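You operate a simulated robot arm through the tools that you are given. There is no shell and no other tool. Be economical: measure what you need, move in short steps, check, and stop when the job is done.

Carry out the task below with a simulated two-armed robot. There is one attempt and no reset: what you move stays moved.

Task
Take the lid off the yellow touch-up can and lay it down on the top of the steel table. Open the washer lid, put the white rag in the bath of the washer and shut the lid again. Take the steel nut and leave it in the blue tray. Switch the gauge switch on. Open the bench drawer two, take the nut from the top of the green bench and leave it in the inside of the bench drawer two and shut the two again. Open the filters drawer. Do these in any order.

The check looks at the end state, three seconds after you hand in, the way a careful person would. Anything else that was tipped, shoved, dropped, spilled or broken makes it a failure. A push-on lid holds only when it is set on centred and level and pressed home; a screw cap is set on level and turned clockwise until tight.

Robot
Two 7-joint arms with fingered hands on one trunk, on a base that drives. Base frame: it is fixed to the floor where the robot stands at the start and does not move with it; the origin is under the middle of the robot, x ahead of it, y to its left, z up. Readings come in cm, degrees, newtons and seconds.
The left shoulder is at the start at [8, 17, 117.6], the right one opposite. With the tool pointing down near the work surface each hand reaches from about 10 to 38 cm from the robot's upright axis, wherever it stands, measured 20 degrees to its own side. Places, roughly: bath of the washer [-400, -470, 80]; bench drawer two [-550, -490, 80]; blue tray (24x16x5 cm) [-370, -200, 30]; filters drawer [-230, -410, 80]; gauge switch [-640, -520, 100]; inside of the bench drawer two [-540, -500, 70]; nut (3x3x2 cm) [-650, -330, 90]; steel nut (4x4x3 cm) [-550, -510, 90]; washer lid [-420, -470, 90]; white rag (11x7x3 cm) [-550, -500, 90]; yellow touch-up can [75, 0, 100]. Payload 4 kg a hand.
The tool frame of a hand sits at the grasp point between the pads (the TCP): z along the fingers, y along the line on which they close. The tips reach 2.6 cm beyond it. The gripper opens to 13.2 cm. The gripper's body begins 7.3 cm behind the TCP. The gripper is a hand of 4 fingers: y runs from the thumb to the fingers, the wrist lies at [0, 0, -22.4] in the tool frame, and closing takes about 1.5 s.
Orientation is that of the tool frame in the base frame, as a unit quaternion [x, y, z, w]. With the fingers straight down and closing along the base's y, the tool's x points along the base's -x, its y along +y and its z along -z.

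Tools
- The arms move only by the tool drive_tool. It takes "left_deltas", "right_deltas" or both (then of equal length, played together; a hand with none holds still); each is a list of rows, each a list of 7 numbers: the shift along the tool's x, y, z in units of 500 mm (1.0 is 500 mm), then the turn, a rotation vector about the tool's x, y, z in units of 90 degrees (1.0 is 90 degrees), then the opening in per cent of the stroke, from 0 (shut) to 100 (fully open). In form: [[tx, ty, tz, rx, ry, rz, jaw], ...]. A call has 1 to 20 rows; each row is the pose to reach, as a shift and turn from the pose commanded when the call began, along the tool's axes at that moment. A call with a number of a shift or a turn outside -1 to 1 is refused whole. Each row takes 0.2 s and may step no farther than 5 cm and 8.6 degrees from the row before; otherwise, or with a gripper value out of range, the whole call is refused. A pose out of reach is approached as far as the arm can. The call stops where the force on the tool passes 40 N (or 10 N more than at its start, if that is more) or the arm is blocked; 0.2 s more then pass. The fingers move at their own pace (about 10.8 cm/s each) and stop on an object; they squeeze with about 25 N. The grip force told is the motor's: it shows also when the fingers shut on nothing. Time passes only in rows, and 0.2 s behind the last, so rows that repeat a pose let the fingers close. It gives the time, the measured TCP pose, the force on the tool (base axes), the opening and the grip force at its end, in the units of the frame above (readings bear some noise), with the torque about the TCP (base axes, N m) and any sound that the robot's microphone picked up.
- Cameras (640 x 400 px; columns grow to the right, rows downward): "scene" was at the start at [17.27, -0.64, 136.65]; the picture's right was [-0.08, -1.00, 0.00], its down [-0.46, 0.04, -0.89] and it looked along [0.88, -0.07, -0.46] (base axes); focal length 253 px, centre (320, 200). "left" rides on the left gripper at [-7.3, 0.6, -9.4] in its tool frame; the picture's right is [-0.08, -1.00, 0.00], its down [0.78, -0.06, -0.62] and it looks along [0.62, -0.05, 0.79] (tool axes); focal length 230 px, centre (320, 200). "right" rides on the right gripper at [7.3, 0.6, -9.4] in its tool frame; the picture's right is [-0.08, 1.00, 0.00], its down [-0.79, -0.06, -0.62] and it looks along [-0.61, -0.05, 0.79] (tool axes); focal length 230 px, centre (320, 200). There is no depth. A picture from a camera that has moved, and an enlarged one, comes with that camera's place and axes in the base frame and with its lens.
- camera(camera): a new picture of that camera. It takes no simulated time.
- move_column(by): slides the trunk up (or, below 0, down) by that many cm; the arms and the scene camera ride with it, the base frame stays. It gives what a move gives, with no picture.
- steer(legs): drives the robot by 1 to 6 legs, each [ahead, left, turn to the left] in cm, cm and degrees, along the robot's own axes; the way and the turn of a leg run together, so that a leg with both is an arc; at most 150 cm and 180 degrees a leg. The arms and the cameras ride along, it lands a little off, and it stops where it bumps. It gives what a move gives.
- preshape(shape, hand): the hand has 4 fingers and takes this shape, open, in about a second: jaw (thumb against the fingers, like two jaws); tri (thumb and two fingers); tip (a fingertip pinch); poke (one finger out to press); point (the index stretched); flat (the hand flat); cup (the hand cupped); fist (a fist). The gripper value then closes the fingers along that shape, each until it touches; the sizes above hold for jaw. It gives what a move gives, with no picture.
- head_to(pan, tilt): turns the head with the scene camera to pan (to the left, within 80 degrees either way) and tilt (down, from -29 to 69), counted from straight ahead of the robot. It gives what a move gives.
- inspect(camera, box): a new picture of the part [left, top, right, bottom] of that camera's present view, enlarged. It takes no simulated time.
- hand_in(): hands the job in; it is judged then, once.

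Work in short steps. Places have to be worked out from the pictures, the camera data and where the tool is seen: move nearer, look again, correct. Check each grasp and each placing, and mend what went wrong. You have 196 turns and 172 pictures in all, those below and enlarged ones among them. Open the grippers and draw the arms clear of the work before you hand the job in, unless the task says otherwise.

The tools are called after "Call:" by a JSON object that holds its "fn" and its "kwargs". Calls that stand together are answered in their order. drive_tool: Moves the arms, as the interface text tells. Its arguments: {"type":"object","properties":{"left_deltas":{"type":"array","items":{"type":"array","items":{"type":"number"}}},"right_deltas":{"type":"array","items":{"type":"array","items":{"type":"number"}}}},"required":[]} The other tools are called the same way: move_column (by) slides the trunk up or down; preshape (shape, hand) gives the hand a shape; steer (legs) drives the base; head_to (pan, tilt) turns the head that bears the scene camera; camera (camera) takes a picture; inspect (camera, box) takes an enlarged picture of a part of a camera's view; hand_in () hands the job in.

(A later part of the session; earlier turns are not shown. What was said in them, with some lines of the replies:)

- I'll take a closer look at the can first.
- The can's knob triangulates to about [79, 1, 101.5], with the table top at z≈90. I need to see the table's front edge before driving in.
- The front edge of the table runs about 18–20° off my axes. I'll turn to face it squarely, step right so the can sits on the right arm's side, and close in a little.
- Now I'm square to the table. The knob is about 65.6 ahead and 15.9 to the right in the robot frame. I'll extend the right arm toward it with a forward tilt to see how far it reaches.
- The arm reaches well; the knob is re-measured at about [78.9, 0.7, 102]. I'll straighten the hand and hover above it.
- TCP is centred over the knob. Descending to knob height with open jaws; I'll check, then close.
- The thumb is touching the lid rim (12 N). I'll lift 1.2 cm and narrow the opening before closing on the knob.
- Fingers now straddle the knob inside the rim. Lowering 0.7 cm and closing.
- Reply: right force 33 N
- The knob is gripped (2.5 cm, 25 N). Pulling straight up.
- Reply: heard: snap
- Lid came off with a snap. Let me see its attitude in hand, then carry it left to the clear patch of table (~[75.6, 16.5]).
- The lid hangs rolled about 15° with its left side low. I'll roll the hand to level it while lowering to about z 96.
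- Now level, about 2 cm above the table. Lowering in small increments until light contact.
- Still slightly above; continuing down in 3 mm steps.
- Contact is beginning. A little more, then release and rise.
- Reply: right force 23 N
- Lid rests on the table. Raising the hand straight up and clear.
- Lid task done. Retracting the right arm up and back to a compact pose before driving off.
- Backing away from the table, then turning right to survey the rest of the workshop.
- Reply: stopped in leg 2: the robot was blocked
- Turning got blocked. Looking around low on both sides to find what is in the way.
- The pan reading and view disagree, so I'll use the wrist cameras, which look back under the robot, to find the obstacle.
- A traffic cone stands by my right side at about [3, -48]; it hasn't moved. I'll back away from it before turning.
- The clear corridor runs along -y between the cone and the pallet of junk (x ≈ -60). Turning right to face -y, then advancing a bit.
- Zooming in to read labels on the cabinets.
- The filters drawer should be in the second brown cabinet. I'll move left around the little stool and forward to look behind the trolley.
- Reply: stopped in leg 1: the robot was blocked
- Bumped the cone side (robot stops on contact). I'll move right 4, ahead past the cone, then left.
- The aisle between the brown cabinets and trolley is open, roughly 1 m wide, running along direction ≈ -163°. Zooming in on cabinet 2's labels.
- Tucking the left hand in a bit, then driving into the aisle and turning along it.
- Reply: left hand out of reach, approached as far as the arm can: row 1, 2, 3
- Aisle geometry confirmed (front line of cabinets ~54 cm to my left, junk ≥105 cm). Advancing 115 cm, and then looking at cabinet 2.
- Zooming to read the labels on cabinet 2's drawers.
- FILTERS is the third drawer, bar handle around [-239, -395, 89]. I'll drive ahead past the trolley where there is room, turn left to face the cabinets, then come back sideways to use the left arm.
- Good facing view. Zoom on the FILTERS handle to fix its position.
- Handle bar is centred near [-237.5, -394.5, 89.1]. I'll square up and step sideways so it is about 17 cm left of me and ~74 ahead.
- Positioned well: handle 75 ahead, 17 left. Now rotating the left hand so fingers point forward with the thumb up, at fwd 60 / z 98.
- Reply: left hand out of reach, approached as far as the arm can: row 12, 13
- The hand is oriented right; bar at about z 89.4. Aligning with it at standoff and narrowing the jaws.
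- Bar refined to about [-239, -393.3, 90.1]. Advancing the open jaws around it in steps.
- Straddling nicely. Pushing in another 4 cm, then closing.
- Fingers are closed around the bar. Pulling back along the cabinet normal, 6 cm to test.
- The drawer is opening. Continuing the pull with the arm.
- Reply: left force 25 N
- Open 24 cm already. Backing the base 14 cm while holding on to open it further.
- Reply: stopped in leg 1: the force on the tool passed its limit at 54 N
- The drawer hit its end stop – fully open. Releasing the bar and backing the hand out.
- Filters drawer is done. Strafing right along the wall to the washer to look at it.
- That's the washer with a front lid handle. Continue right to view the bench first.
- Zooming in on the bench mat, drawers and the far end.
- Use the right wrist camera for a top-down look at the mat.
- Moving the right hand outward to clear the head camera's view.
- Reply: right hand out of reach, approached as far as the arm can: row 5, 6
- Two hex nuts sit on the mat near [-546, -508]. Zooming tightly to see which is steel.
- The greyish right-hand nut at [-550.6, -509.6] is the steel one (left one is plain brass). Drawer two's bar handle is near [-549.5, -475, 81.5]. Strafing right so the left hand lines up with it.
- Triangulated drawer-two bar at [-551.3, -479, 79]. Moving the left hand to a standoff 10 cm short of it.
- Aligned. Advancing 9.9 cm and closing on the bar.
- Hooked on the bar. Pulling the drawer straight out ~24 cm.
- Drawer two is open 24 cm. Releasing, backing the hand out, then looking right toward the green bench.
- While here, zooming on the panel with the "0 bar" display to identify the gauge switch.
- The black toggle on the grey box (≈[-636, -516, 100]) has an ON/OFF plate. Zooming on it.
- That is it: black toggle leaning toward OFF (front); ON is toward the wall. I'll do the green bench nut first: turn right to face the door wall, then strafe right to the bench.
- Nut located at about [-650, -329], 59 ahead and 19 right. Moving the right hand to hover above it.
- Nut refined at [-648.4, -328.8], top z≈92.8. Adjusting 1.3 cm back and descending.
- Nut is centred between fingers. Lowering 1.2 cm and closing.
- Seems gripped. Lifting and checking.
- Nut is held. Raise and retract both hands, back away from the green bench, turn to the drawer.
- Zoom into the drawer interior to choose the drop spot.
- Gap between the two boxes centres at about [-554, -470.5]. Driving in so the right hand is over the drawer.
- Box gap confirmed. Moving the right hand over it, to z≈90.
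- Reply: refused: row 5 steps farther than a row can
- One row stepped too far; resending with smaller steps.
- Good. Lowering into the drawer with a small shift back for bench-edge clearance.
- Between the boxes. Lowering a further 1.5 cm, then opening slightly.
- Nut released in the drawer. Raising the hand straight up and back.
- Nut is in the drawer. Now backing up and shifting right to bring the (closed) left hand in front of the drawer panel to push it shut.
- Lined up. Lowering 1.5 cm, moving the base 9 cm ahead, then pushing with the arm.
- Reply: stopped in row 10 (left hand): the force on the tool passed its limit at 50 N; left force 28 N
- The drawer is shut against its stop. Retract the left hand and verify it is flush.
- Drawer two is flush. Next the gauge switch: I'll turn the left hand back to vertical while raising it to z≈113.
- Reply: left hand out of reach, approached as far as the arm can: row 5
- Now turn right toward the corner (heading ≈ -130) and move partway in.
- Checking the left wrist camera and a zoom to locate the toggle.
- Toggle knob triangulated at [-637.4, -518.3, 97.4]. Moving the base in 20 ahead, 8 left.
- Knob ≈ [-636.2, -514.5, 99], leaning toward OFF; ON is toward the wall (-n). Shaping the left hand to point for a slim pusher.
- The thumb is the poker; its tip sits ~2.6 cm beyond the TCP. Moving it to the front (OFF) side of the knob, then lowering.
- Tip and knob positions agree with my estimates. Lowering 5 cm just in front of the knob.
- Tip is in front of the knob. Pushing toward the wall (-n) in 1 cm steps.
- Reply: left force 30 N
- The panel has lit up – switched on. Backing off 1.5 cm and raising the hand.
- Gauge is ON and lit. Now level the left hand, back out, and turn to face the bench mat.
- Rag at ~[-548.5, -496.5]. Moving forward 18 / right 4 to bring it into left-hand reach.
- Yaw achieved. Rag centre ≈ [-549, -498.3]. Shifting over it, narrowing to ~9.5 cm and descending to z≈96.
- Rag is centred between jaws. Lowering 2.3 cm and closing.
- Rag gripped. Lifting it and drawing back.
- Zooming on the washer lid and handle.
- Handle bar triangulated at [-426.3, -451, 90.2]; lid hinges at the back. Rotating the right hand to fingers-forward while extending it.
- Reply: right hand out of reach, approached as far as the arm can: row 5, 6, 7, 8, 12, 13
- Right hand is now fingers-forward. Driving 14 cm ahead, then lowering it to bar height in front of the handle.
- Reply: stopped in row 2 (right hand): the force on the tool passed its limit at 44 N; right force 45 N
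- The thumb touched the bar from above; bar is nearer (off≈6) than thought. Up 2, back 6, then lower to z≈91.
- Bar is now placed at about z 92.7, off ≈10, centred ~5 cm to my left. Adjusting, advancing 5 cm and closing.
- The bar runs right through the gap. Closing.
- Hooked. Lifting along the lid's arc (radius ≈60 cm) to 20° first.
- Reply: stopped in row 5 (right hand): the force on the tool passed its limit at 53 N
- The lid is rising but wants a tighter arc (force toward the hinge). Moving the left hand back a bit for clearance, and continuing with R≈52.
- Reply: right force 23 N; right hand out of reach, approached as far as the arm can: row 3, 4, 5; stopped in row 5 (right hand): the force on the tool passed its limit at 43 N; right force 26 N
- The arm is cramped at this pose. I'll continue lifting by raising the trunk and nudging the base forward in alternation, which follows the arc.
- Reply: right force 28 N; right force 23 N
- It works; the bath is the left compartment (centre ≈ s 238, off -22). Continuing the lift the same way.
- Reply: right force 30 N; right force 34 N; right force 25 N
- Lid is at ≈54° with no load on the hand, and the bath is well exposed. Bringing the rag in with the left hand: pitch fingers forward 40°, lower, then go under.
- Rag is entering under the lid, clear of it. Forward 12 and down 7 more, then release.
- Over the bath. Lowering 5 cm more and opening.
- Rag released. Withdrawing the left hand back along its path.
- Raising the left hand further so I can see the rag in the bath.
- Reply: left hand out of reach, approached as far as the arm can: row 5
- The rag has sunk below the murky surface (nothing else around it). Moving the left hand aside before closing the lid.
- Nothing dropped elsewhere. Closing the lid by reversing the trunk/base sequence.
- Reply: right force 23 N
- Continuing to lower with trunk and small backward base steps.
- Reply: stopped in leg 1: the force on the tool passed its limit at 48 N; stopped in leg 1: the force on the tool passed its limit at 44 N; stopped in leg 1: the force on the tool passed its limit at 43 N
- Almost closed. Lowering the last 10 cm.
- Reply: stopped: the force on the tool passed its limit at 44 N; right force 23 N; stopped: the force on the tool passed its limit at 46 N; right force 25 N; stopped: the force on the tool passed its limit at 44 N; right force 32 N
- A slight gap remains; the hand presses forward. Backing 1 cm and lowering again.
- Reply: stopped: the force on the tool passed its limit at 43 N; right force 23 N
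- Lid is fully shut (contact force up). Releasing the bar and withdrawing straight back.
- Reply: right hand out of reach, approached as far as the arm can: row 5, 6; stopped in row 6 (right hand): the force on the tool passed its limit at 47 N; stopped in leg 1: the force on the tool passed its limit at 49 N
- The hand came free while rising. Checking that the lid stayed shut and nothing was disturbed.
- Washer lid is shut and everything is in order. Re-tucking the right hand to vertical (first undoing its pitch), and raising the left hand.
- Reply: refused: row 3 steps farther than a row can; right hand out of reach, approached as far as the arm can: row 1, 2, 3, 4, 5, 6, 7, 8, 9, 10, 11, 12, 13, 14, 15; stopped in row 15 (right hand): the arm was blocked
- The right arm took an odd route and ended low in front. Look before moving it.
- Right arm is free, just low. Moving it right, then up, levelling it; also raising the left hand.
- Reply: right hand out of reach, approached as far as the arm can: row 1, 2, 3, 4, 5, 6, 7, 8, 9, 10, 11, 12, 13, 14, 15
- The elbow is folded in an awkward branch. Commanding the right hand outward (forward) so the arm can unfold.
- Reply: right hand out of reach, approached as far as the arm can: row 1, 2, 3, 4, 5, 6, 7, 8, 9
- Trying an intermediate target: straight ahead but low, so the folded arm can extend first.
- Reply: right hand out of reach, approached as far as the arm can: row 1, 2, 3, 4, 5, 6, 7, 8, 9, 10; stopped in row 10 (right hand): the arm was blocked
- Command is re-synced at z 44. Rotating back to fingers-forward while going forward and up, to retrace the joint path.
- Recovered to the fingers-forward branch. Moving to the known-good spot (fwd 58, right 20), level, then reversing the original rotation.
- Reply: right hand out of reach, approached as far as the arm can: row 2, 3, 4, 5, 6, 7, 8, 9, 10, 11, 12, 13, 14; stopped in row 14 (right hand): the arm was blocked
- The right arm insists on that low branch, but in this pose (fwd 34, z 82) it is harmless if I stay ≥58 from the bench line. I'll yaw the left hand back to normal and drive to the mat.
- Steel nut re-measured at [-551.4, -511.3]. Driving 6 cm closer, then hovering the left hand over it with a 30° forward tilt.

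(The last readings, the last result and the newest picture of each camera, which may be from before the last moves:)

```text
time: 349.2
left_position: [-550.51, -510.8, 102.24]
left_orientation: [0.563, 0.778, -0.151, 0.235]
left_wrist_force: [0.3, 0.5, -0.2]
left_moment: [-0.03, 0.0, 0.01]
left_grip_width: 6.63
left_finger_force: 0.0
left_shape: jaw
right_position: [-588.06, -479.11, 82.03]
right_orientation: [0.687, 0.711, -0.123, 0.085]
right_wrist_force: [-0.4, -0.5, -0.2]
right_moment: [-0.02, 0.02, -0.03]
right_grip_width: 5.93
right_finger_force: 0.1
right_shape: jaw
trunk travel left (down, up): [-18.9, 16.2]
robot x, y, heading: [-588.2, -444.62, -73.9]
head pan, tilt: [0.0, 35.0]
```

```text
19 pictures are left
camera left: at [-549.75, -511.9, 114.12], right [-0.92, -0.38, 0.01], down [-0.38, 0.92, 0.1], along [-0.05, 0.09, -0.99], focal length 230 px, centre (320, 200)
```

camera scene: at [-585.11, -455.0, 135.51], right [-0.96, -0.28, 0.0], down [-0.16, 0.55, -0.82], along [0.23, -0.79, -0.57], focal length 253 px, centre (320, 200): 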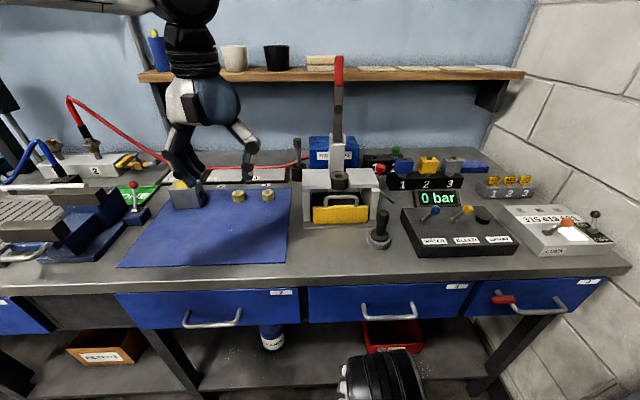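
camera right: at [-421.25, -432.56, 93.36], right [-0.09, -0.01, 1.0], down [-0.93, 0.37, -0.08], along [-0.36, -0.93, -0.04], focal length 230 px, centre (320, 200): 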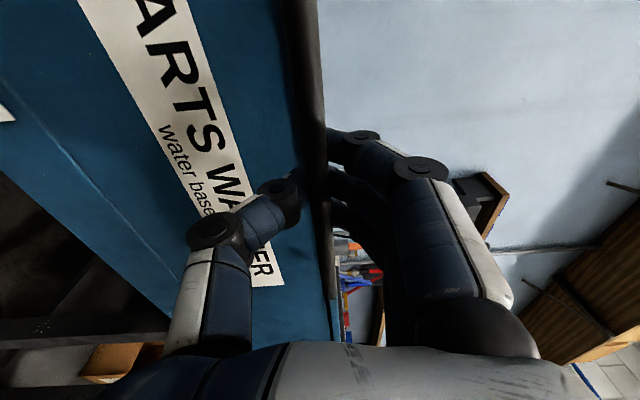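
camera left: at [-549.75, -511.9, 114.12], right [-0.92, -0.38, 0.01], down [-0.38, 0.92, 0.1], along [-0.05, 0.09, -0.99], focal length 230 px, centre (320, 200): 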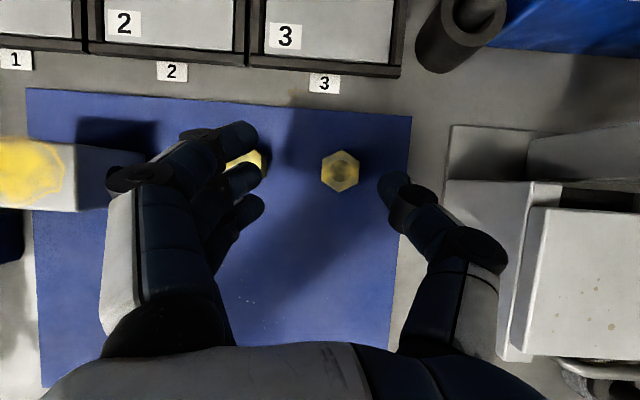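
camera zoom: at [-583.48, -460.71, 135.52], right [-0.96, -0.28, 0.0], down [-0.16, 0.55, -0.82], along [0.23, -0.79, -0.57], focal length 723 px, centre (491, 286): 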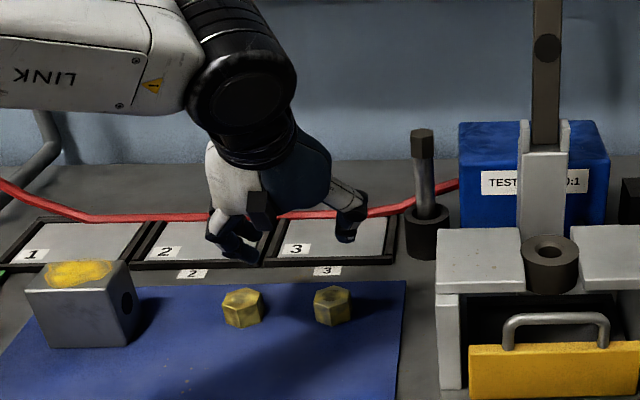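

Nut at ≈[-551.7, -512.7]. Narrowing to ~5.4 cm, shifting and descending.

Call:
{"fn": "drive_tool", "kwargs": {"left_deltas": [[0.0, -0.02, 0.0, 0, 0, 0, 41], [0.02, -0.038, 0.03, 0, 0, 0, 41], [0.04, -0.038, 0.07, 0, 0, 0, 41], [0.055, -0.038, 0.105, 0, 0, 0, 41], [0.062, -0.038, 0.12, 0, 0, 0, 41]]}}

Call:
{"fn": "camera", "kwargs": {"camera": "left"}}

```text
time: 350.4
left_position: [-551.73, -512.01, 95.2]
left_orientation: [0.564, 0.777, -0.151, 0.234]
left_wrist_force: [-1.0, -0.4, -0.1]
left_moment: [-0.02, 0.02, 0.0]
left_grip_width: 5.48
left_finger_force: 0.1
left_shape: jaw
right_position: [-588.06, -479.25, 82.05]
right_orientation: [0.687, 0.711, -0.124, 0.086]
right_wrist_force: [-0.6, -1.1, 0.2]
right_moment: [-0.03, 0.03, 0.03]
right_grip_width: 5.96
right_finger_force: 0.2
right_shape: jaw
trunk travel left (down, up): [-18.9, 16.2]
robot x, y, heading: [-588.16, -444.15, -74.0]
head pan, tilt: [0.0, 35.0]
```

```text
18 pictures are left
camera left: at [-551.19, -512.98, 107.23], right [-0.92, -0.38, 0.01], down [-0.38, 0.92, 0.1], along [-0.05, 0.09, -0.99], focal length 230 px, centre (320, 200)
```

left: 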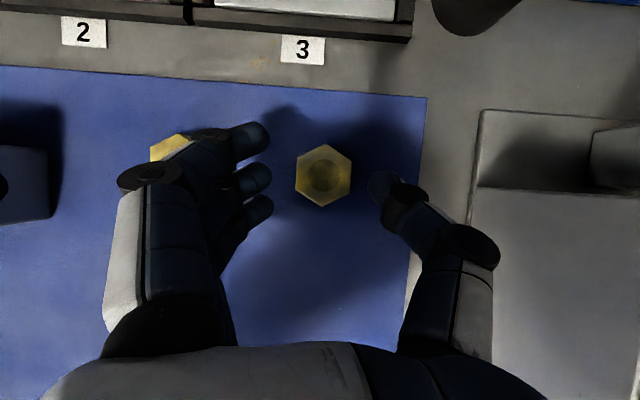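

Nicely straddled. Lowering 1 cm and closing.

Call:
{"fn": "drive_tool", "kwargs": {"left_deltas": [[0.006, 0, 0.009, 0, 0, 0, 41], [0.011, 0, 0.017, 0, 0, 0, 41], [0.011, 0, 0.017, 0, 0, 0, 0], [0.011, 0, 0.017, 0, 0, 0, 0], [0.011, 0, 0.017, 0, 0, 0, 0], [0.011, 0, 0.017, 0, 0, 0, 0]]}}

Call:
{"fn": "drive_tool", "kwargs": {"left_deltas": [[-0.022, 0, -0.034, 0, 0, 0, 0], [-0.065, 0, -0.1, 0, 0, 0, 0], [-0.11, 0, -0.17, 0, 0, 0, 0], [-0.16, 0, -0.25, 0, 0, 0, 0]]}}

Call:
{"fn": "camera", "kwargs": {"camera": "left"}}

```text
time: 351.8
left_position: [-551.75, -511.82, 94.46]
left_orientation: [0.564, 0.777, -0.151, 0.235]
left_wrist_force: [-1.2, 0.7, 2.6]
left_moment: [0.05, 0.01, 0.01]
left_grip_width: 1.99
left_finger_force: 25.0
left_shape: jaw
right_position: [-588.12, -479.2, 82.22]
right_orientation: [0.687, 0.71, -0.124, 0.086]
right_wrist_force: [0.6, 0.3, 0.1]
right_moment: [-0.02, 0.0, -0.01]
right_grip_width: 5.95
right_finger_force: 0.0
right_shape: jaw
trunk travel left (down, up): [-18.9, 16.2]
robot x, y, heading: [-588.07, -444.51, -74.0]
head pan, tilt: [0.0, 35.0]
```

```text
time: 352.8
left_position: [-552.02, -512.28, 109.14]
left_orientation: [0.563, 0.778, -0.152, 0.234]
left_wrist_force: [0.3, -0.8, -0.5]
left_moment: [-0.04, -0.02, -0.01]
left_grip_width: 0.86
left_finger_force: 25.0
left_shape: jaw
right_position: [-588.08, -479.23, 82.01]
right_orientation: [0.687, 0.711, -0.123, 0.086]
right_wrist_force: [0.6, 0.1, 0.7]
right_moment: [-0.02, 0.02, 0.03]
right_grip_width: 5.94
right_finger_force: 0.2
right_shape: jaw
trunk travel left (down, up): [-18.9, 16.2]
robot x, y, heading: [-587.8, -444.38, -74.0]
head pan, tilt: [0.0, 35.0]
```

```text
17 pictures are left
camera left: at [-551.36, -513.3, 121.14], right [-0.92, -0.38, 0.01], down [-0.38, 0.92, 0.1], along [-0.05, 0.09, -0.99], focal length 230 px, centre (320, 200)
```

left: 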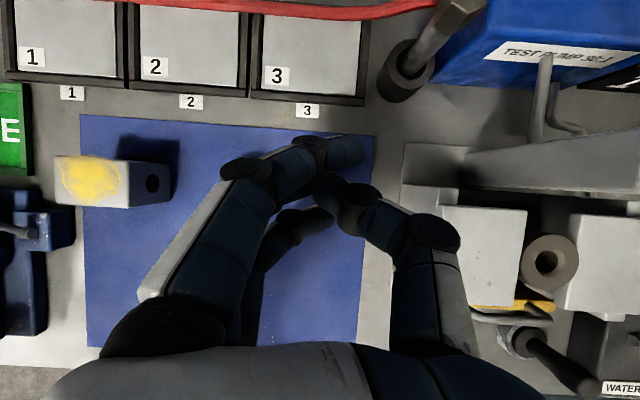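

Unclear whether the nut is held; zoom from the head camera.

Call:
{"fn": "inspect", "kwargs": {"camera": "scene", "box": [180, 100, 340, 240]}}

```text
2.86 times, centred on (260, 170) of scene
camera zoom: at [-583.51, -460.67, 135.53], right [-0.96, -0.28, 0.0], down [-0.16, 0.55, -0.82], along [0.23, -0.79, -0.57], focal length 723 px, centre (491, 286)
```

zoom: 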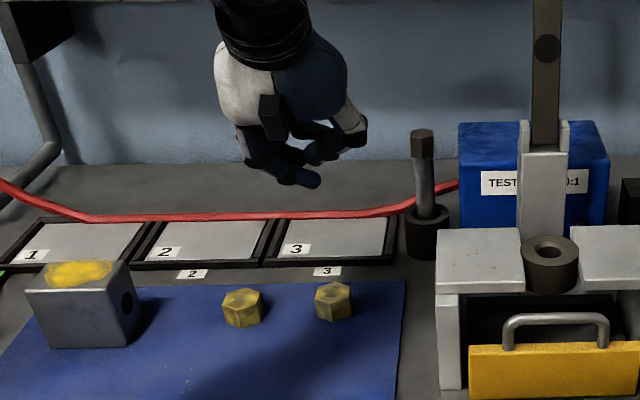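

The grip was too high and slipped; the nut is still in place. Going down 1.8 cm deeper this time.

Call:
{"fn": "drive_tool", "kwargs": {"left_deltas": [[0.04, 0, 0.06, 0, 0, 0, 41], [0.08, -0.002, 0.125, 0, 0, 0, 41], [0.115, -0.004, 0.19, 0, 0, 0, 41], [0.145, -0.006, 0.24, 0, 0, 0, 41], [0.16, -0.006, 0.265, 0, 0, 0, 41], [0.17, -0.006, 0.281, 0, 0, 0, 41]]}}

Call:
{"fn": "drive_tool", "kwargs": {"left_deltas": [[0, 0, 0, 0, 0, 0, 0], [0, 0, 0, 0, 0, 0, 0], [0, 0, 0, 0, 0, 0, 0], [0, 0, 0, 0, 0, 0, 0], [0, 0, 0, 0, 0, 0, 0]]}}

Call:
{"fn": "camera", "kwargs": {"camera": "left"}}

```text
time: 354.2
left_position: [-551.58, -512.5, 93.83]
left_orientation: [0.563, 0.776, -0.155, 0.24]
left_wrist_force: [5.1, -6.4, 40.5]
left_moment: [0.63, -1.44, -0.35]
left_grip_width: 5.44
left_finger_force: 0.2
left_shape: jaw
right_position: [-588.11, -479.1, 82.29]
right_orientation: [0.686, 0.711, -0.125, 0.088]
right_wrist_force: [0.4, 0.3, -0.2]
right_moment: [0.0, -0.02, 0.01]
right_grip_width: 5.95
right_finger_force: 0.0
right_shape: jaw
trunk travel left (down, up): [-18.9, 16.2]
robot x, y, heading: [-587.91, -444.58, -74.2]
head pan, tilt: [0.0, 35.0]
```

```text
time: 354.9
left_position: [-551.45, -512.56, 93.81]
left_orientation: [0.562, 0.775, -0.157, 0.244]
left_wrist_force: [2.0, 4.7, 23.6]
left_moment: [0.53, -0.75, -0.01]
left_grip_width: 3.05
left_finger_force: 25.3
left_shape: jaw
right_position: [-588.08, -479.14, 81.97]
right_orientation: [0.687, 0.711, -0.125, 0.086]
right_wrist_force: [0.4, 0.0, -0.2]
right_moment: [-0.02, 0.0, -0.03]
right_grip_width: 5.94
right_finger_force: 0.1
right_shape: jaw
trunk travel left (down, up): [-18.9, 16.2]
robot x, y, heading: [-587.95, -444.38, -74.1]
head pan, tilt: [0.0, 35.0]
stopped in row 3 (left hand): the force on the tool passed its limit at 51 N (the readings are from after the stop); the commanded pose is now the measured one
```

```text
15 pictures are left
camera left: at [-550.99, -513.46, 105.8], right [-0.92, -0.38, 0.01], down [-0.38, 0.92, 0.08], along [-0.04, 0.07, -1.0], focal length 230 px, centre (320, 200)
```

left: 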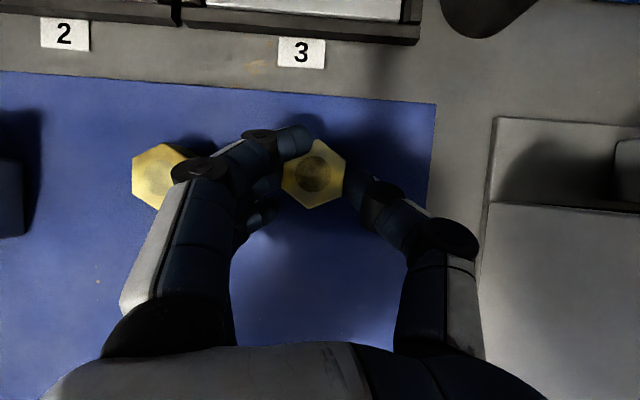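

Nearly gripped (3 cm). Relieving the table pressure slightly, finishing the close, then lifting a little.

Call:
{"fn": "drive_tool", "kwargs": {"left_deltas": [[-0.006, 0, 0.0, 0, 0, 0, 0], [-0.006, 0, 0.0, 0, 0, 0, 0], [-0.006, 0, 0.0, 0, 0, 0, 0], [-0.006, 0, 0.0, 0, 0, 0, 0]]}}

Call:
{"fn": "drive_tool", "kwargs": {"left_deltas": [[-0.01, 0, -0.017, 0, 0, 0, 0], [-0.03, 0, -0.05, 0, 0, 0, 0], [-0.07, 0, -0.11, 0, 0, 0, 0], [-0.11, 0, -0.18, 0, 0, 0, 0]]}}

Call:
{"fn": "inspect", "kwargs": {"camera": "scene", "box": [180, 100, 340, 240]}}

```text
time: 355.9
left_position: [-551.42, -512.61, 93.73]
left_orientation: [0.562, 0.776, -0.154, 0.241]
left_wrist_force: [3.5, 11.7, 22.5]
left_moment: [0.64, -0.71, 0.17]
left_grip_width: 3.07
left_finger_force: 25.0
left_shape: jaw
right_position: [-587.97, -478.94, 82.25]
right_orientation: [0.687, 0.711, -0.124, 0.087]
right_wrist_force: [-0.1, 0.0, -0.3]
right_moment: [0.05, -0.01, 0.01]
right_grip_width: 5.95
right_finger_force: 0.1
right_shape: jaw
trunk travel left (down, up): [-18.9, 16.2]
robot x, y, heading: [-588.02, -444.59, -74.0]
head pan, tilt: [0.0, 35.0]
```

```text
time: 356.9
left_position: [-552.12, -512.6, 103.91]
left_orientation: [0.563, 0.776, -0.154, 0.239]
left_wrist_force: [-1.1, -0.1, -1.0]
left_moment: [0.0, 0.03, 0.03]
left_grip_width: 2.71
left_finger_force: 25.1
left_shape: jaw
right_position: [-588.06, -479.28, 82.12]
right_orientation: [0.687, 0.711, -0.124, 0.086]
right_wrist_force: [0.3, -0.5, -0.4]
right_moment: [0.02, 0.01, -0.02]
right_grip_width: 5.92
right_finger_force: 0.1
right_shape: jaw
trunk travel left (down, up): [-18.9, 16.2]
robot x, y, heading: [-588.0, -444.54, -74.0]
head pan, tilt: [0.0, 35.0]
```

```text
2.86 times, centred on (260, 170) of scene
camera zoom: at [-583.48, -460.7, 135.53], right [-0.96, -0.28, 0.0], down [-0.16, 0.55, -0.82], along [0.23, -0.79, -0.57], focal length 723 px, centre (491, 286)
```

zoom: 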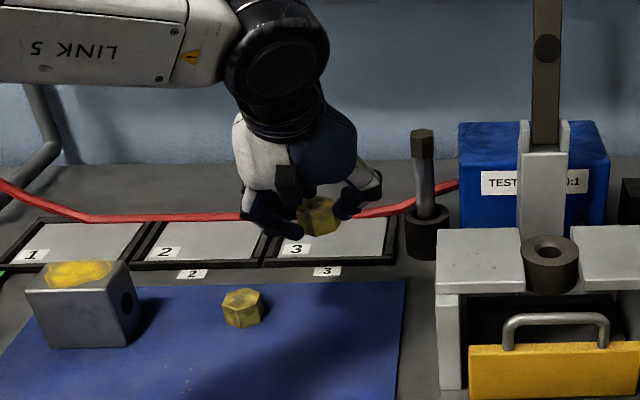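

The nut is held. Raising and retracting, backing away, and turning toward the tray's area.

Call:
{"fn": "drive_tool", "kwargs": {"left_deltas": [[-0.043, 0, -0.07, 0, 0, 0, 0], [-0.086, 0, -0.135, 0, 0, 0, 0], [-0.128, 0, -0.2, 0, 0, 0, 0], [-0.06, 0, -0.24, 0, 0.06, 0, 0], [0.0, 0, -0.28, 0, 0.12, 0, 0], [0.06, 0, -0.32, 0, 0.18, 0, 0], [0.12, 0.01, -0.36, 0, 0.25, 0, 0], [0.176, 0.014, -0.394, 0, 0.31, 0, 0]]}}

Call:
{"fn": "steer", "kwargs": {"legs": [[-55, 0, 0], [0, 0, 114], [110, 0, 0]]}}

Call:
{"fn": "head_to", "kwargs": {"pan": 0, "tilt": 30}}

Call:
{"fn": "camera", "kwargs": {"camera": "scene"}}

```text
time: 358.7
left_position: [-557.31, -495.61, 115.65]
left_orientation: [0.583, 0.811, -0.013, 0.045]
left_wrist_force: [0.4, 0.1, -1.0]
left_moment: [-0.03, 0.01, 0.0]
left_grip_width: 2.73
left_finger_force: 25.4
left_shape: jaw
right_position: [-588.0, -479.18, 82.0]
right_orientation: [0.688, 0.71, -0.124, 0.085]
right_wrist_force: [-0.3, 0.7, -1.0]
right_moment: [0.0, 0.02, 0.01]
right_grip_width: 5.92
right_finger_force: 0.1
right_shape: jaw
trunk travel left (down, up): [-18.9, 16.2]
robot x, y, heading: [-587.86, -444.23, -74.2]
head pan, tilt: [0.0, 35.0]
```

```text
time: 371.9
left_position: [-483.34, -272.6, 115.6]
left_orientation: [-0.354, 0.934, 0.031, 0.036]
left_wrist_force: [0.5, -0.1, -1.4]
left_moment: [-0.01, -0.03, 0.0]
left_grip_width: 2.68
left_finger_force: 24.9
left_shape: jaw
right_position: [-486.31, -307.2, 82.05]
right_orientation: [-0.214, 0.965, 0.003, 0.15]
right_wrist_force: [0.3, 0.4, 0.7]
right_moment: [-0.03, 0.0, 0.0]
right_grip_width: 5.96
right_finger_force: 0.1
right_shape: jaw
trunk travel left (down, up): [-18.9, 16.2]
robot x, y, heading: [-518.39, -320.59, 39.0]
head pan, tilt: [0.0, 35.0]
```

```text
time: 372.6
left_position: [-483.32, -272.5, 115.69]
left_orientation: [-0.355, 0.934, 0.03, 0.037]
left_wrist_force: [0.6, -0.1, -0.6]
left_moment: [0.01, 0.0, 0.01]
left_grip_width: 2.71
left_finger_force: 24.1
left_shape: jaw
right_position: [-486.3, -307.31, 81.92]
right_orientation: [-0.215, 0.965, 0.003, 0.15]
right_wrist_force: [-0.3, 0.3, 0.3]
right_moment: [-0.02, 0.01, -0.02]
right_grip_width: 5.94
right_finger_force: 0.0
right_shape: jaw
trunk travel left (down, up): [-18.9, 16.2]
robot x, y, heading: [-518.34, -320.94, 39.1]
head pan, tilt: [0.0, 30.0]
```

```text
13 pictures are left
camera scene: at [-505.03, -309.8, 136.29], right [0.63, -0.78, 0.0], down [-0.39, -0.32, -0.87], along [0.67, 0.55, -0.5], focal length 253 px, centre (320, 200)
```

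scene: 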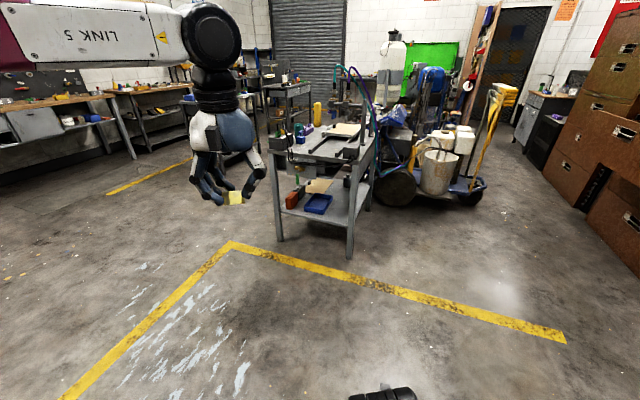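

The blue tray is on the cart's lower shelf at ≈[-371, -198], z≈30, about 17 cm in from the open side facing me. Squaring up to that side and moving closer.

Call:
{"fn": "steer", "kwargs": {"legs": [[0, 0, -22], [0, 57, 0], [85, 0, 0]]}}

Call:
{"fn": "head_to", "kwargs": {"pan": 0, "tilt": 50}}

Call:
{"fn": "camera", "kwargs": {"camera": "scene"}}

```text
time: 383.1
left_position: [-404.3, -213.37, 115.84]
left_orientation: [-0.163, 0.986, 0.022, 0.042]
left_wrist_force: [0.1, -0.3, -1.2]
left_moment: [-0.05, -0.02, 0.05]
left_grip_width: 2.69
left_finger_force: 25.3
left_shape: jaw
right_position: [-420.49, -244.17, 81.92]
right_orientation: [-0.02, 0.988, -0.027, 0.148]
right_wrist_force: [-0.1, 0.7, 0.5]
right_moment: [0.02, 0.01, 0.01]
right_grip_width: 5.94
right_finger_force: 0.2
right_shape: jaw
trunk travel left (down, up): [-18.9, 16.2]
robot x, y, heading: [-455.51, -244.52, 16.5]
head pan, tilt: [0.0, 30.0]
```

```text
time: 383.9
left_position: [-404.31, -213.37, 115.76]
left_orientation: [-0.163, 0.986, 0.023, 0.041]
left_wrist_force: [-0.4, 0.0, -0.8]
left_moment: [-0.04, 0.0, -0.01]
left_grip_width: 2.72
left_finger_force: 25.3
left_shape: jaw
right_position: [-420.57, -244.21, 82.02]
right_orientation: [-0.019, 0.988, -0.027, 0.148]
right_wrist_force: [-0.1, 0.0, 0.6]
right_moment: [-0.01, -0.01, 0.0]
right_grip_width: 5.96
right_finger_force: 0.1
right_shape: jaw
trunk travel left (down, up): [-18.9, 16.2]
robot x, y, heading: [-455.22, -244.65, 16.2]
head pan, tilt: [0.0, 50.0]
```

```text
12 pictures are left
camera scene: at [-440.16, -239.78, 133.34], right [0.28, -0.96, 0.0], down [-0.73, -0.22, -0.64], along [0.62, 0.18, -0.77], focal length 253 px, centre (320, 200)
```

scene: 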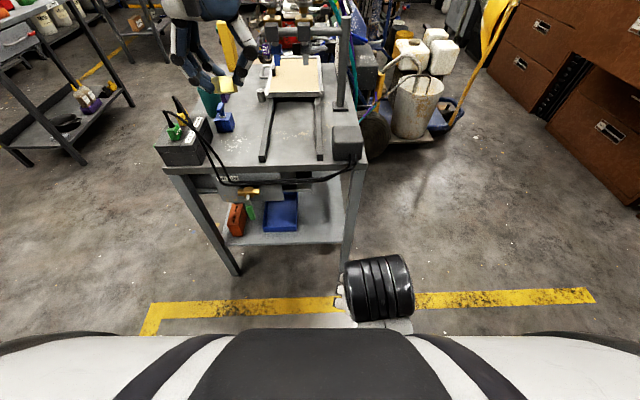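

Zooming to check what hangs below the cart's front edge.

Call:
{"fn": "inspect", "kwargs": {"camera": "scene", "box": [150, 110, 380, 280]}}

```text
2.35 times, centred on (265, 195) of scene
camera zoom: at [-440.16, -239.78, 133.34], right [0.28, -0.96, 0.0], down [-0.73, -0.22, -0.64], along [0.62, 0.18, -0.77], focal length 595 px, centre (449, 212)
```

zoom: 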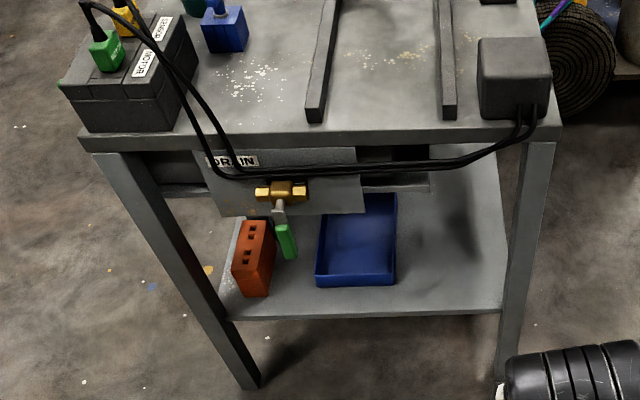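

A drain valve hangs left of the tray, so I'll aim for the tray's right-front part at ≈[-374.5, -204]. Lowering the trunk and pitching the left hand forward while lowering it in front of the cart.

Call:
{"fn": "move_column", "kwargs": {"by": -18}}

Call:
{"fn": "drive_tool", "kwargs": {"left_deltas": [[0, 0, 0.07, 0, -0.045, 0, 0], [0, 0, 0.14, 0, -0.09, 0, 0], [0, 0, 0.21, 0, -0.135, 0, 0], [0, 0, 0.28, 0, -0.18, 0, 0], [0, 0, 0.35, 0, -0.225, 0, 0], [0, 0, 0.42, 0, -0.27, 0, 0], [0, 0, 0.49, 0, -0.315, 0, 0], [-0.02, 0, 0.56, 0, -0.36, 0, 0], [-0.04, 0, 0.63, 0, -0.41, 0, 0], [-0.06, 0, 0.7, 0, -0.46, 0, 0], [-0.08, 0, 0.77, 0, -0.51, 0, 0], [-0.1, 0, 0.84, 0, -0.56, 0, 0], [-0.13, 0, 0.91, 0, -0.61, 0, 0], [-0.16, 0, 0.97, 0, -0.65, 0, 0], [-0.168, 0, 1.0, 0, -0.667, 0, 0]]}}

Call:
{"fn": "camera", "kwargs": {"camera": "scene"}}

```text
time: 385.9
left_position: [-404.42, -213.46, 97.96]
left_orientation: [-0.163, 0.985, 0.022, 0.043]
left_wrist_force: [0.5, -0.2, -0.4]
left_moment: [0.0, 0.01, 0.0]
left_grip_width: 2.69
left_finger_force: 25.1
left_shape: jaw
right_position: [-425.72, -245.65, 58.77]
right_orientation: [-0.031, 0.997, -0.068, -0.015]
right_wrist_force: [7.6, 5.9, 28.6]
right_moment: [1.04, 0.38, -0.31]
right_grip_width: 5.97
right_finger_force: 0.0
right_shape: jaw
trunk travel left (down, up): [-0.9, 34.2]
robot x, y, heading: [-455.25, -244.22, 16.4]
head pan, tilt: [0.0, 50.0]
```

```text
time: 389.1
left_position: [-392.67, -207.81, 48.52]
left_orientation: [-0.13, 0.832, 0.1, 0.53]
left_wrist_force: [0.4, -0.1, -0.5]
left_moment: [0.0, 0.06, 0.01]
left_grip_width: 2.68
left_finger_force: 25.1
left_shape: jaw
right_position: [-425.76, -245.71, 58.53]
right_orientation: [-0.031, 0.997, -0.07, -0.017]
right_wrist_force: [0.7, 7.5, 27.1]
right_moment: [1.03, 0.57, -0.2]
right_grip_width: 5.95
right_finger_force: 0.0
right_shape: jaw
trunk travel left (down, up): [-0.9, 34.2]
robot x, y, heading: [-455.72, -244.3, 16.4]
head pan, tilt: [0.0, 50.0]
```

```text
10 pictures are left
camera scene: at [-423.09, -234.71, 112.72], right [0.28, -0.96, 0.0], down [-0.73, -0.22, -0.64], along [0.62, 0.18, -0.77], focal length 253 px, centre (320, 200)
```

scene: 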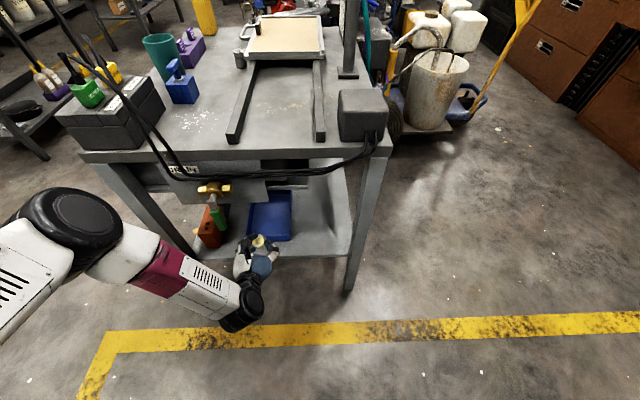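

Left hand with the nut is in front of the tray. Lowering 7 cm, then driving in 14 cm first.

Call:
{"fn": "drive_tool", "kwargs": {"left_deltas": [[0.06, 0, 0.028, 0, 0, 0, 0], [0.127, 0, 0.059, 0, 0, 0, 0]]}}

Call:
{"fn": "steer", "kwargs": {"legs": [[13, -1.4, 0]]}}

Call:
{"fn": "camera", "kwargs": {"camera": "left"}}

Call:
{"fn": "camera", "kwargs": {"camera": "scene"}}

```text
time: 389.7
left_position: [-392.71, -207.66, 41.64]
left_orientation: [-0.131, 0.832, 0.101, 0.53]
left_wrist_force: [-0.3, 0.6, -1.1]
left_moment: [0.01, 0.05, -0.01]
left_grip_width: 2.66
left_finger_force: 24.9
left_shape: jaw
right_position: [-425.86, -245.77, 58.56]
right_orientation: [-0.03, 0.997, -0.071, -0.015]
right_wrist_force: [1.4, 7.9, 28.6]
right_moment: [1.02, 0.55, -0.15]
right_grip_width: 5.95
right_finger_force: 0.1
right_shape: jaw
trunk travel left (down, up): [-0.9, 34.2]
robot x, y, heading: [-455.38, -244.8, 16.4]
head pan, tilt: [0.0, 50.0]
```

```text
time: 391.0
left_position: [-380.02, -205.17, 41.64]
left_orientation: [-0.13, 0.832, 0.101, 0.53]
left_wrist_force: [0.3, -0.3, -1.6]
left_moment: [-0.01, 0.04, -0.01]
left_grip_width: 2.68
left_finger_force: 25.0
left_shape: jaw
right_position: [-413.11, -243.53, 58.63]
right_orientation: [-0.032, 0.997, -0.07, -0.015]
right_wrist_force: [-0.7, 6.2, 28.3]
right_moment: [1.02, 0.61, -0.12]
right_grip_width: 5.98
right_finger_force: 0.1
right_shape: jaw
trunk travel left (down, up): [-0.9, 34.2]
robot x, y, heading: [-442.92, -242.14, 16.2]
head pan, tilt: [0.0, 50.0]
```

```text
9 pictures are left
camera left: at [-385.23, -206.84, 52.38], right [0.35, -0.93, 0.04], down [-0.83, -0.33, -0.46], along [0.44, 0.13, -0.89], focal length 230 px, centre (320, 200)
```

left: 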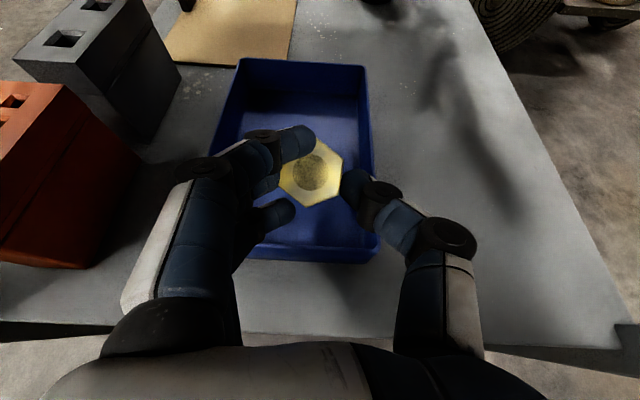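

```text
8 pictures are left
camera scene: at [-410.34, -232.39, 112.73], right [0.28, -0.96, 0.0], down [-0.73, -0.22, -0.64], along [0.62, 0.18, -0.77], focal length 253 px, centre (320, 200)
```

scene: 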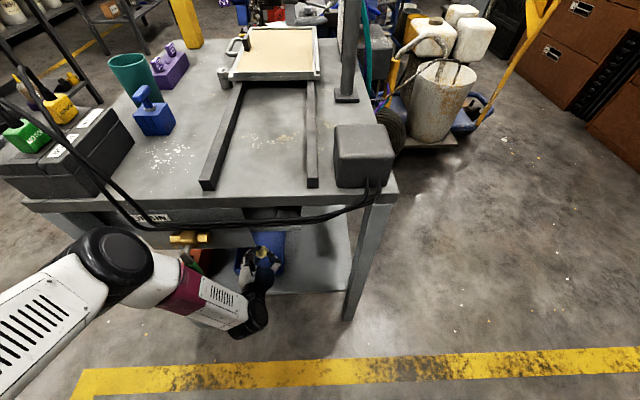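

The nut is just inside the tray's front; 5 cm more forward centres it. Using the arm only, to stay clear of the valve.

Call:
{"fn": "drive_tool", "kwargs": {"left_deltas": [[-0.014, 0, 0.03, 0, 0, 0, 0], [-0.028, 0, 0.06, 0, 0, 0, 0], [-0.042, 0, 0.091, 0, 0, 0, 0], [-0.042, 0, 0.091, 0, 0, 0, 0]]}}

Call:
{"fn": "camera", "kwargs": {"camera": "left"}}

```text
time: 392.2
left_position: [-378.17, -204.71, 40.33]
left_orientation: [-0.129, 0.843, 0.095, 0.513]
left_wrist_force: [-0.8, 0.9, -1.0]
left_moment: [-0.01, 0.05, 0.0]
left_grip_width: 2.68
left_finger_force: 25.5
left_shape: jaw
right_position: [-413.4, -243.5, 58.93]
right_orientation: [-0.032, 0.997, -0.069, -0.007]
right_wrist_force: [-1.6, 0.8, 10.3]
right_moment: [0.3, 0.21, -0.02]
right_grip_width: 5.86
right_finger_force: 0.1
right_shape: jaw
trunk travel left (down, up): [-0.9, 34.2]
robot x, y, heading: [-443.19, -242.03, 16.7]
head pan, tilt: [0.0, 50.0]
stopped in row 4 (left hand): the arm was blocked; the commanded pose is now the measured one
```

```text
7 pictures are left
camera left: at [-383.01, -206.11, 51.22], right [0.35, -0.94, 0.04], down [-0.84, -0.33, -0.42], along [0.41, 0.11, -0.91], focal length 230 px, centre (320, 200)
```

left: 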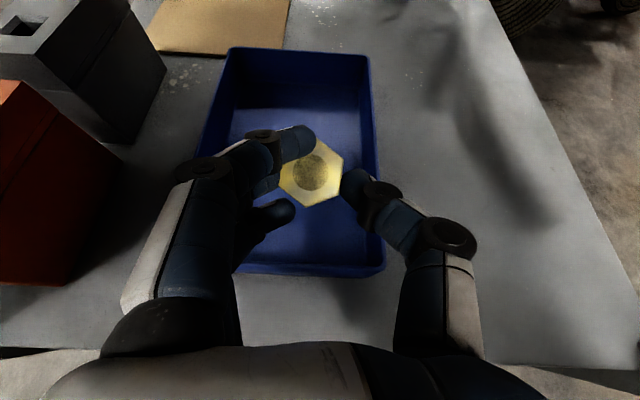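

Arm at its limit; nudging the base 3.5 cm forward.

Call:
{"fn": "steer", "kwargs": {"legs": [[3.5, 0, 0]]}}

Call:
{"fn": "camera", "kwargs": {"camera": "left"}}

```text
time: 392.9
left_position: [-378.63, -204.85, 39.28]
left_orientation: [-0.13, 0.848, 0.094, 0.505]
left_wrist_force: [0.0, -0.2, -1.6]
left_moment: [-0.01, 0.02, -0.01]
left_grip_width: 2.68
left_finger_force: 24.7
left_shape: jaw
right_position: [-413.06, -243.21, 58.85]
right_orientation: [-0.032, 0.997, -0.067, -0.009]
right_wrist_force: [-3.8, 1.2, 17.3]
right_moment: [0.59, 0.49, 0.05]
right_grip_width: 5.9
right_finger_force: 0.0
right_shape: jaw
trunk travel left (down, up): [-0.9, 34.2]
robot x, y, heading: [-442.61, -242.18, 16.8]
head pan, tilt: [0.0, 50.0]
stopped in leg 1: the robot was blocked; the commanded pose is now the measured one
```

```text
6 pictures are left
camera left: at [-383.28, -206.21, 50.29], right [0.35, -0.94, 0.04], down [-0.85, -0.34, -0.4], along [0.39, 0.11, -0.91], focal length 230 px, centre (320, 200)
```

left: 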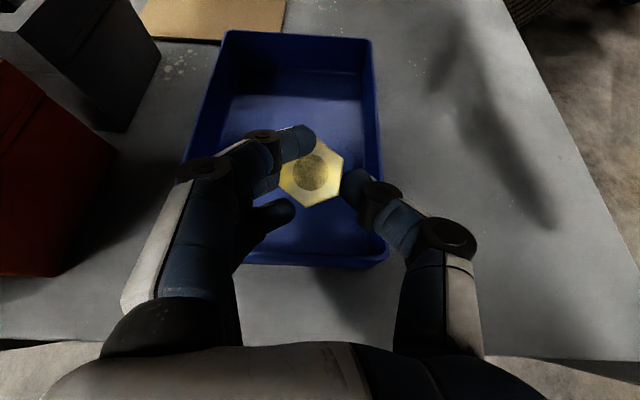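

The base/arm meets the cart edge, so no further. The nut is ~3.5 cm inside the front rim (radius 2.3), so it will drop inside; lowering 2.5 cm first to keep the drop short.

Call:
{"fn": "drive_tool", "kwargs": {"left_deltas": [[0.015, 0, 0.008, 0, 0, 0, 0], [0.03, 0, 0.016, 0, 0, 0, 0], [0.044, 0, 0.024, 0, 0, 0, 0]]}}

Call:
{"fn": "camera", "kwargs": {"camera": "left"}}

```text
time: 393.7
left_position: [-378.39, -204.77, 36.77]
left_orientation: [-0.129, 0.847, 0.094, 0.507]
left_wrist_force: [0.6, -0.3, 1.2]
left_moment: [0.05, 0.1, -0.04]
left_grip_width: 2.64
left_finger_force: 25.0
left_shape: jaw
right_position: [-412.85, -243.17, 58.67]
right_orientation: [-0.031, 0.997, -0.068, -0.01]
right_wrist_force: [-7.1, 2.9, 20.1]
right_moment: [0.61, 0.59, 0.1]
right_grip_width: 5.89
right_finger_force: 0.0
right_shape: jaw
trunk travel left (down, up): [-0.9, 34.2]
robot x, y, heading: [-442.84, -242.66, 17.0]
head pan, tilt: [0.0, 50.0]
```

```text
5 pictures are left
camera left: at [-382.98, -206.03, 47.7], right [0.35, -0.94, 0.04], down [-0.85, -0.34, -0.4], along [0.39, 0.11, -0.91], focal length 230 px, centre (320, 200)
```

left: 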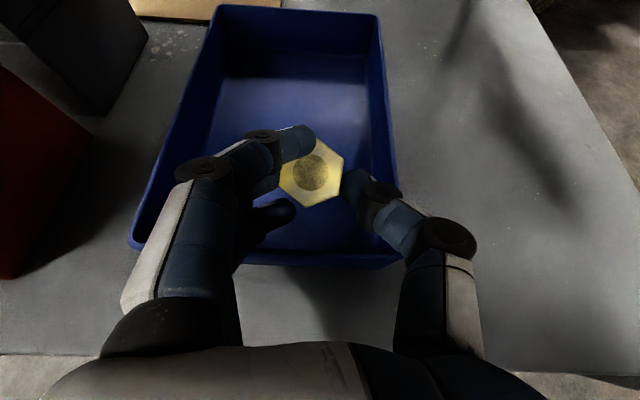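

Nut is well above the tray interior. Opening gently to ~33 %.

Call:
{"fn": "drive_tool", "kwargs": {"left_deltas": [[0, 0, 0, 0, 0, 0, 25], [0, 0, 0, 0, 0, 0, 33], [0, 0, 0, 0, 0, 0, 36], [0, 0, 0, 0, 0, 0, 36]]}}

Call:
{"fn": "camera", "kwargs": {"camera": "left"}}

```text
time: 394.7
left_position: [-378.42, -204.71, 36.79]
left_orientation: [-0.131, 0.847, 0.095, 0.506]
left_wrist_force: [1.2, 0.1, 0.1]
left_moment: [0.03, 0.01, -0.01]
left_grip_width: 4.66
left_finger_force: 0.1
left_shape: jaw
right_position: [-412.84, -243.23, 58.73]
right_orientation: [-0.032, 0.997, -0.068, -0.009]
right_wrist_force: [-7.5, 2.8, 19.6]
right_moment: [0.61, 0.6, 0.12]
right_grip_width: 5.88
right_finger_force: 0.1
right_shape: jaw
trunk travel left (down, up): [-0.9, 34.2]
robot x, y, heading: [-442.87, -242.02, 16.7]
head pan, tilt: [0.0, 50.0]
```

```text
4 pictures are left
camera left: at [-383.02, -206.04, 47.71], right [0.35, -0.94, 0.04], down [-0.85, -0.34, -0.4], along [0.39, 0.11, -0.91], focal length 230 px, centre (320, 200)
```

left: 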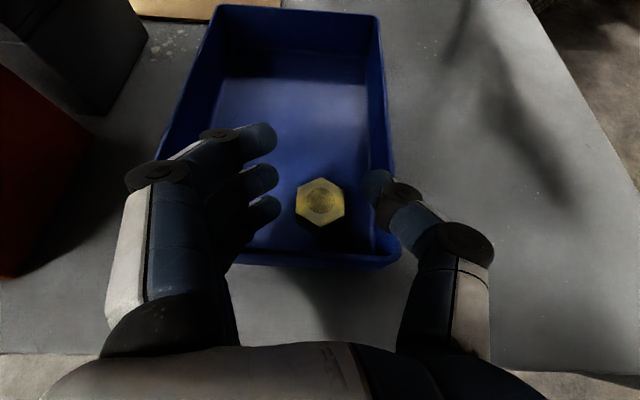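

The nut lies in the tray. Lifting the hand 4 cm, then backing the robot straight out.

Call:
{"fn": "drive_tool", "kwargs": {"left_deltas": [[-0.025, 0, -0.013, 0, 0, 0, 36], [-0.05, 0, -0.026, 0, 0, 0, 36], [-0.075, 0, -0.04, 0, 0, 0, 36]]}}

Call:
{"fn": "steer", "kwargs": {"legs": [[-45, 0, 0]]}}

Call:
{"fn": "move_column", "kwargs": {"by": 15}}

Call:
{"fn": "camera", "kwargs": {"camera": "scene"}}

```text
time: 395.5
left_position: [-379.55, -205.29, 40.22]
left_orientation: [-0.129, 0.852, 0.092, 0.499]
left_wrist_force: [1.0, 0.1, -0.1]
left_moment: [0.02, 0.01, -0.02]
left_grip_width: 4.7
left_finger_force: 0.1
left_shape: jaw
right_position: [-412.85, -243.33, 58.66]
right_orientation: [-0.031, 0.997, -0.069, -0.01]
right_wrist_force: [8.2, 4.8, 21.8]
right_moment: [0.73, 0.24, -0.33]
right_grip_width: 5.89
right_finger_force: 0.0
right_shape: jaw
trunk travel left (down, up): [-0.9, 34.2]
robot x, y, heading: [-442.7, -242.5, 16.8]
head pan, tilt: [0.0, 50.0]
```

```text
time: 398.2
left_position: [-422.12, -217.76, 41.01]
left_orientation: [-0.131, 0.847, 0.095, 0.506]
left_wrist_force: [-0.2, -0.5, 0.7]
left_moment: [0.0, 0.04, 0.02]
left_grip_width: 4.7
left_finger_force: 0.1
left_shape: jaw
right_position: [-456.44, -256.34, 58.75]
right_orientation: [-0.033, 0.997, -0.068, -0.01]
right_wrist_force: [-4.7, 3.1, 21.2]
right_moment: [0.69, 0.57, 0.06]
right_grip_width: 5.9
right_finger_force: 0.1
right_shape: jaw
trunk travel left (down, up): [-0.9, 34.2]
robot x, y, heading: [-486.05, -255.34, 16.8]
head pan, tilt: [0.0, 50.0]
```

```text
time: 400.0
left_position: [-421.98, -217.73, 56.05]
left_orientation: [-0.131, 0.848, 0.095, 0.504]
left_wrist_force: [-0.4, -0.3, 0.4]
left_moment: [0.0, 0.0, 0.01]
left_grip_width: 4.7
left_finger_force: 0.0
left_shape: jaw
right_position: [-452.76, -256.77, 78.06]
right_orientation: [-0.037, 0.99, -0.059, 0.123]
right_wrist_force: [-0.2, -0.2, -0.3]
right_moment: [0.02, 0.0, 0.02]
right_grip_width: 5.94
right_finger_force: 0.1
right_shape: jaw
trunk travel left (down, up): [-15.9, 19.2]
robot x, y, heading: [-486.1, -255.36, 16.6]
head pan, tilt: [0.0, 50.0]
```

```text
3 pictures are left
camera scene: at [-468.82, -249.8, 130.25], right [0.29, -0.96, 0.0], down [-0.73, -0.22, -0.64], along [0.62, 0.19, -0.77], focal length 253 px, centre (320, 200)
```

scene: 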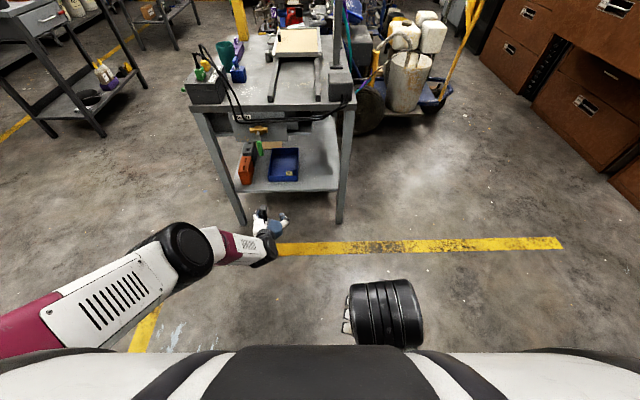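

Everything is in place around the cart. Opening both grippers fully and one last close look at the tray.

Call:
{"fn": "drive_tool", "kwargs": {"left_deltas": [[0, 0, -0.02, 0, 0, 0, 100], [0, 0, -0.02, 0, 0, 0, 100], [0, 0, -0.02, 0, 0, 0, 100], [0, 0, -0.02, 0, 0, 0, 100], [0, 0, -0.02, 0, 0, 0, 100]], "right_deltas": [[0, 0, 0, 0, 0, 0, 100], [0, 0, 0, 0, 0, 0, 100], [0, 0, 0, 0, 0, 0, 100], [0, 0, 0, 0, 0, 0, 100], [0, 0, 0, 0, 0, 0, 100]]}}

Call:
{"fn": "inspect", "kwargs": {"camera": "scene", "box": [180, 80, 370, 230]}}

```text
time: 401.2
left_position: [-422.93, -218.18, 56.47]
left_orientation: [-0.131, 0.848, 0.095, 0.505]
left_wrist_force: [-0.4, 0.5, 0.2]
left_moment: [-0.01, 0.0, -0.01]
left_grip_width: 13.16
left_finger_force: 0.1
left_shape: jaw
right_position: [-452.78, -256.74, 78.1]
right_orientation: [-0.038, 0.99, -0.06, 0.123]
right_wrist_force: [0.1, -0.4, -1.0]
right_moment: [0.0, 0.01, -0.01]
right_grip_width: 13.2
right_finger_force: 0.1
right_shape: jaw
trunk travel left (down, up): [-15.9, 19.2]
robot x, y, heading: [-486.42, -254.92, 17.1]
head pan, tilt: [0.0, 50.0]
```

```text
2.67 times, centred on (275, 155) of scene
camera zoom: at [-468.8, -249.81, 130.19], right [0.29, -0.96, 0.0], down [-0.73, -0.22, -0.64], along [0.62, 0.19, -0.77], focal length 674 px, centre (440, 320)
```

zoom: 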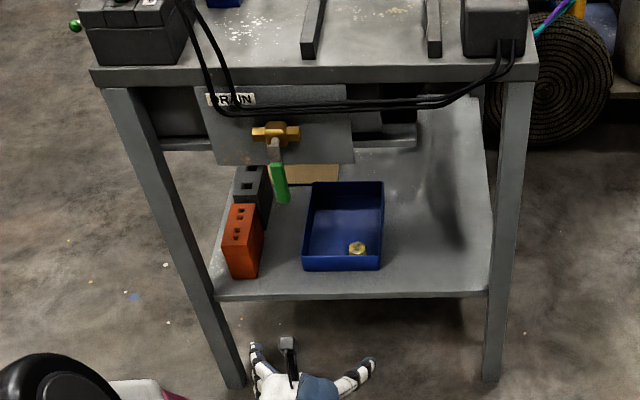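

The nut is in the blue tray, the cart is undisturbed, and both hands are open and clear. Handing in.

Call:
{"fn": "hand_in", "kwargs": {}}

```text
The job is handed in.
```

I handed the job in with every task carried out, but I never saw two points confirmed:

- **Rag:** I released the white rag over the left bath and shut the washer lid. The rag sank out of sight in the murky liquid, so I did not see it lying in the bath.
- **Steel nut:** Two similar yellowish nuts sat on the mat. I took the greyer one, at the listed position, and left it in the blue tray.

The rest I checked in the pictures:

- The can lid lies on the steel table.
- The gauge is on and lit.
- The bench nut is in drawer two, which is shut flush.
- The filters drawer is open to its stop.
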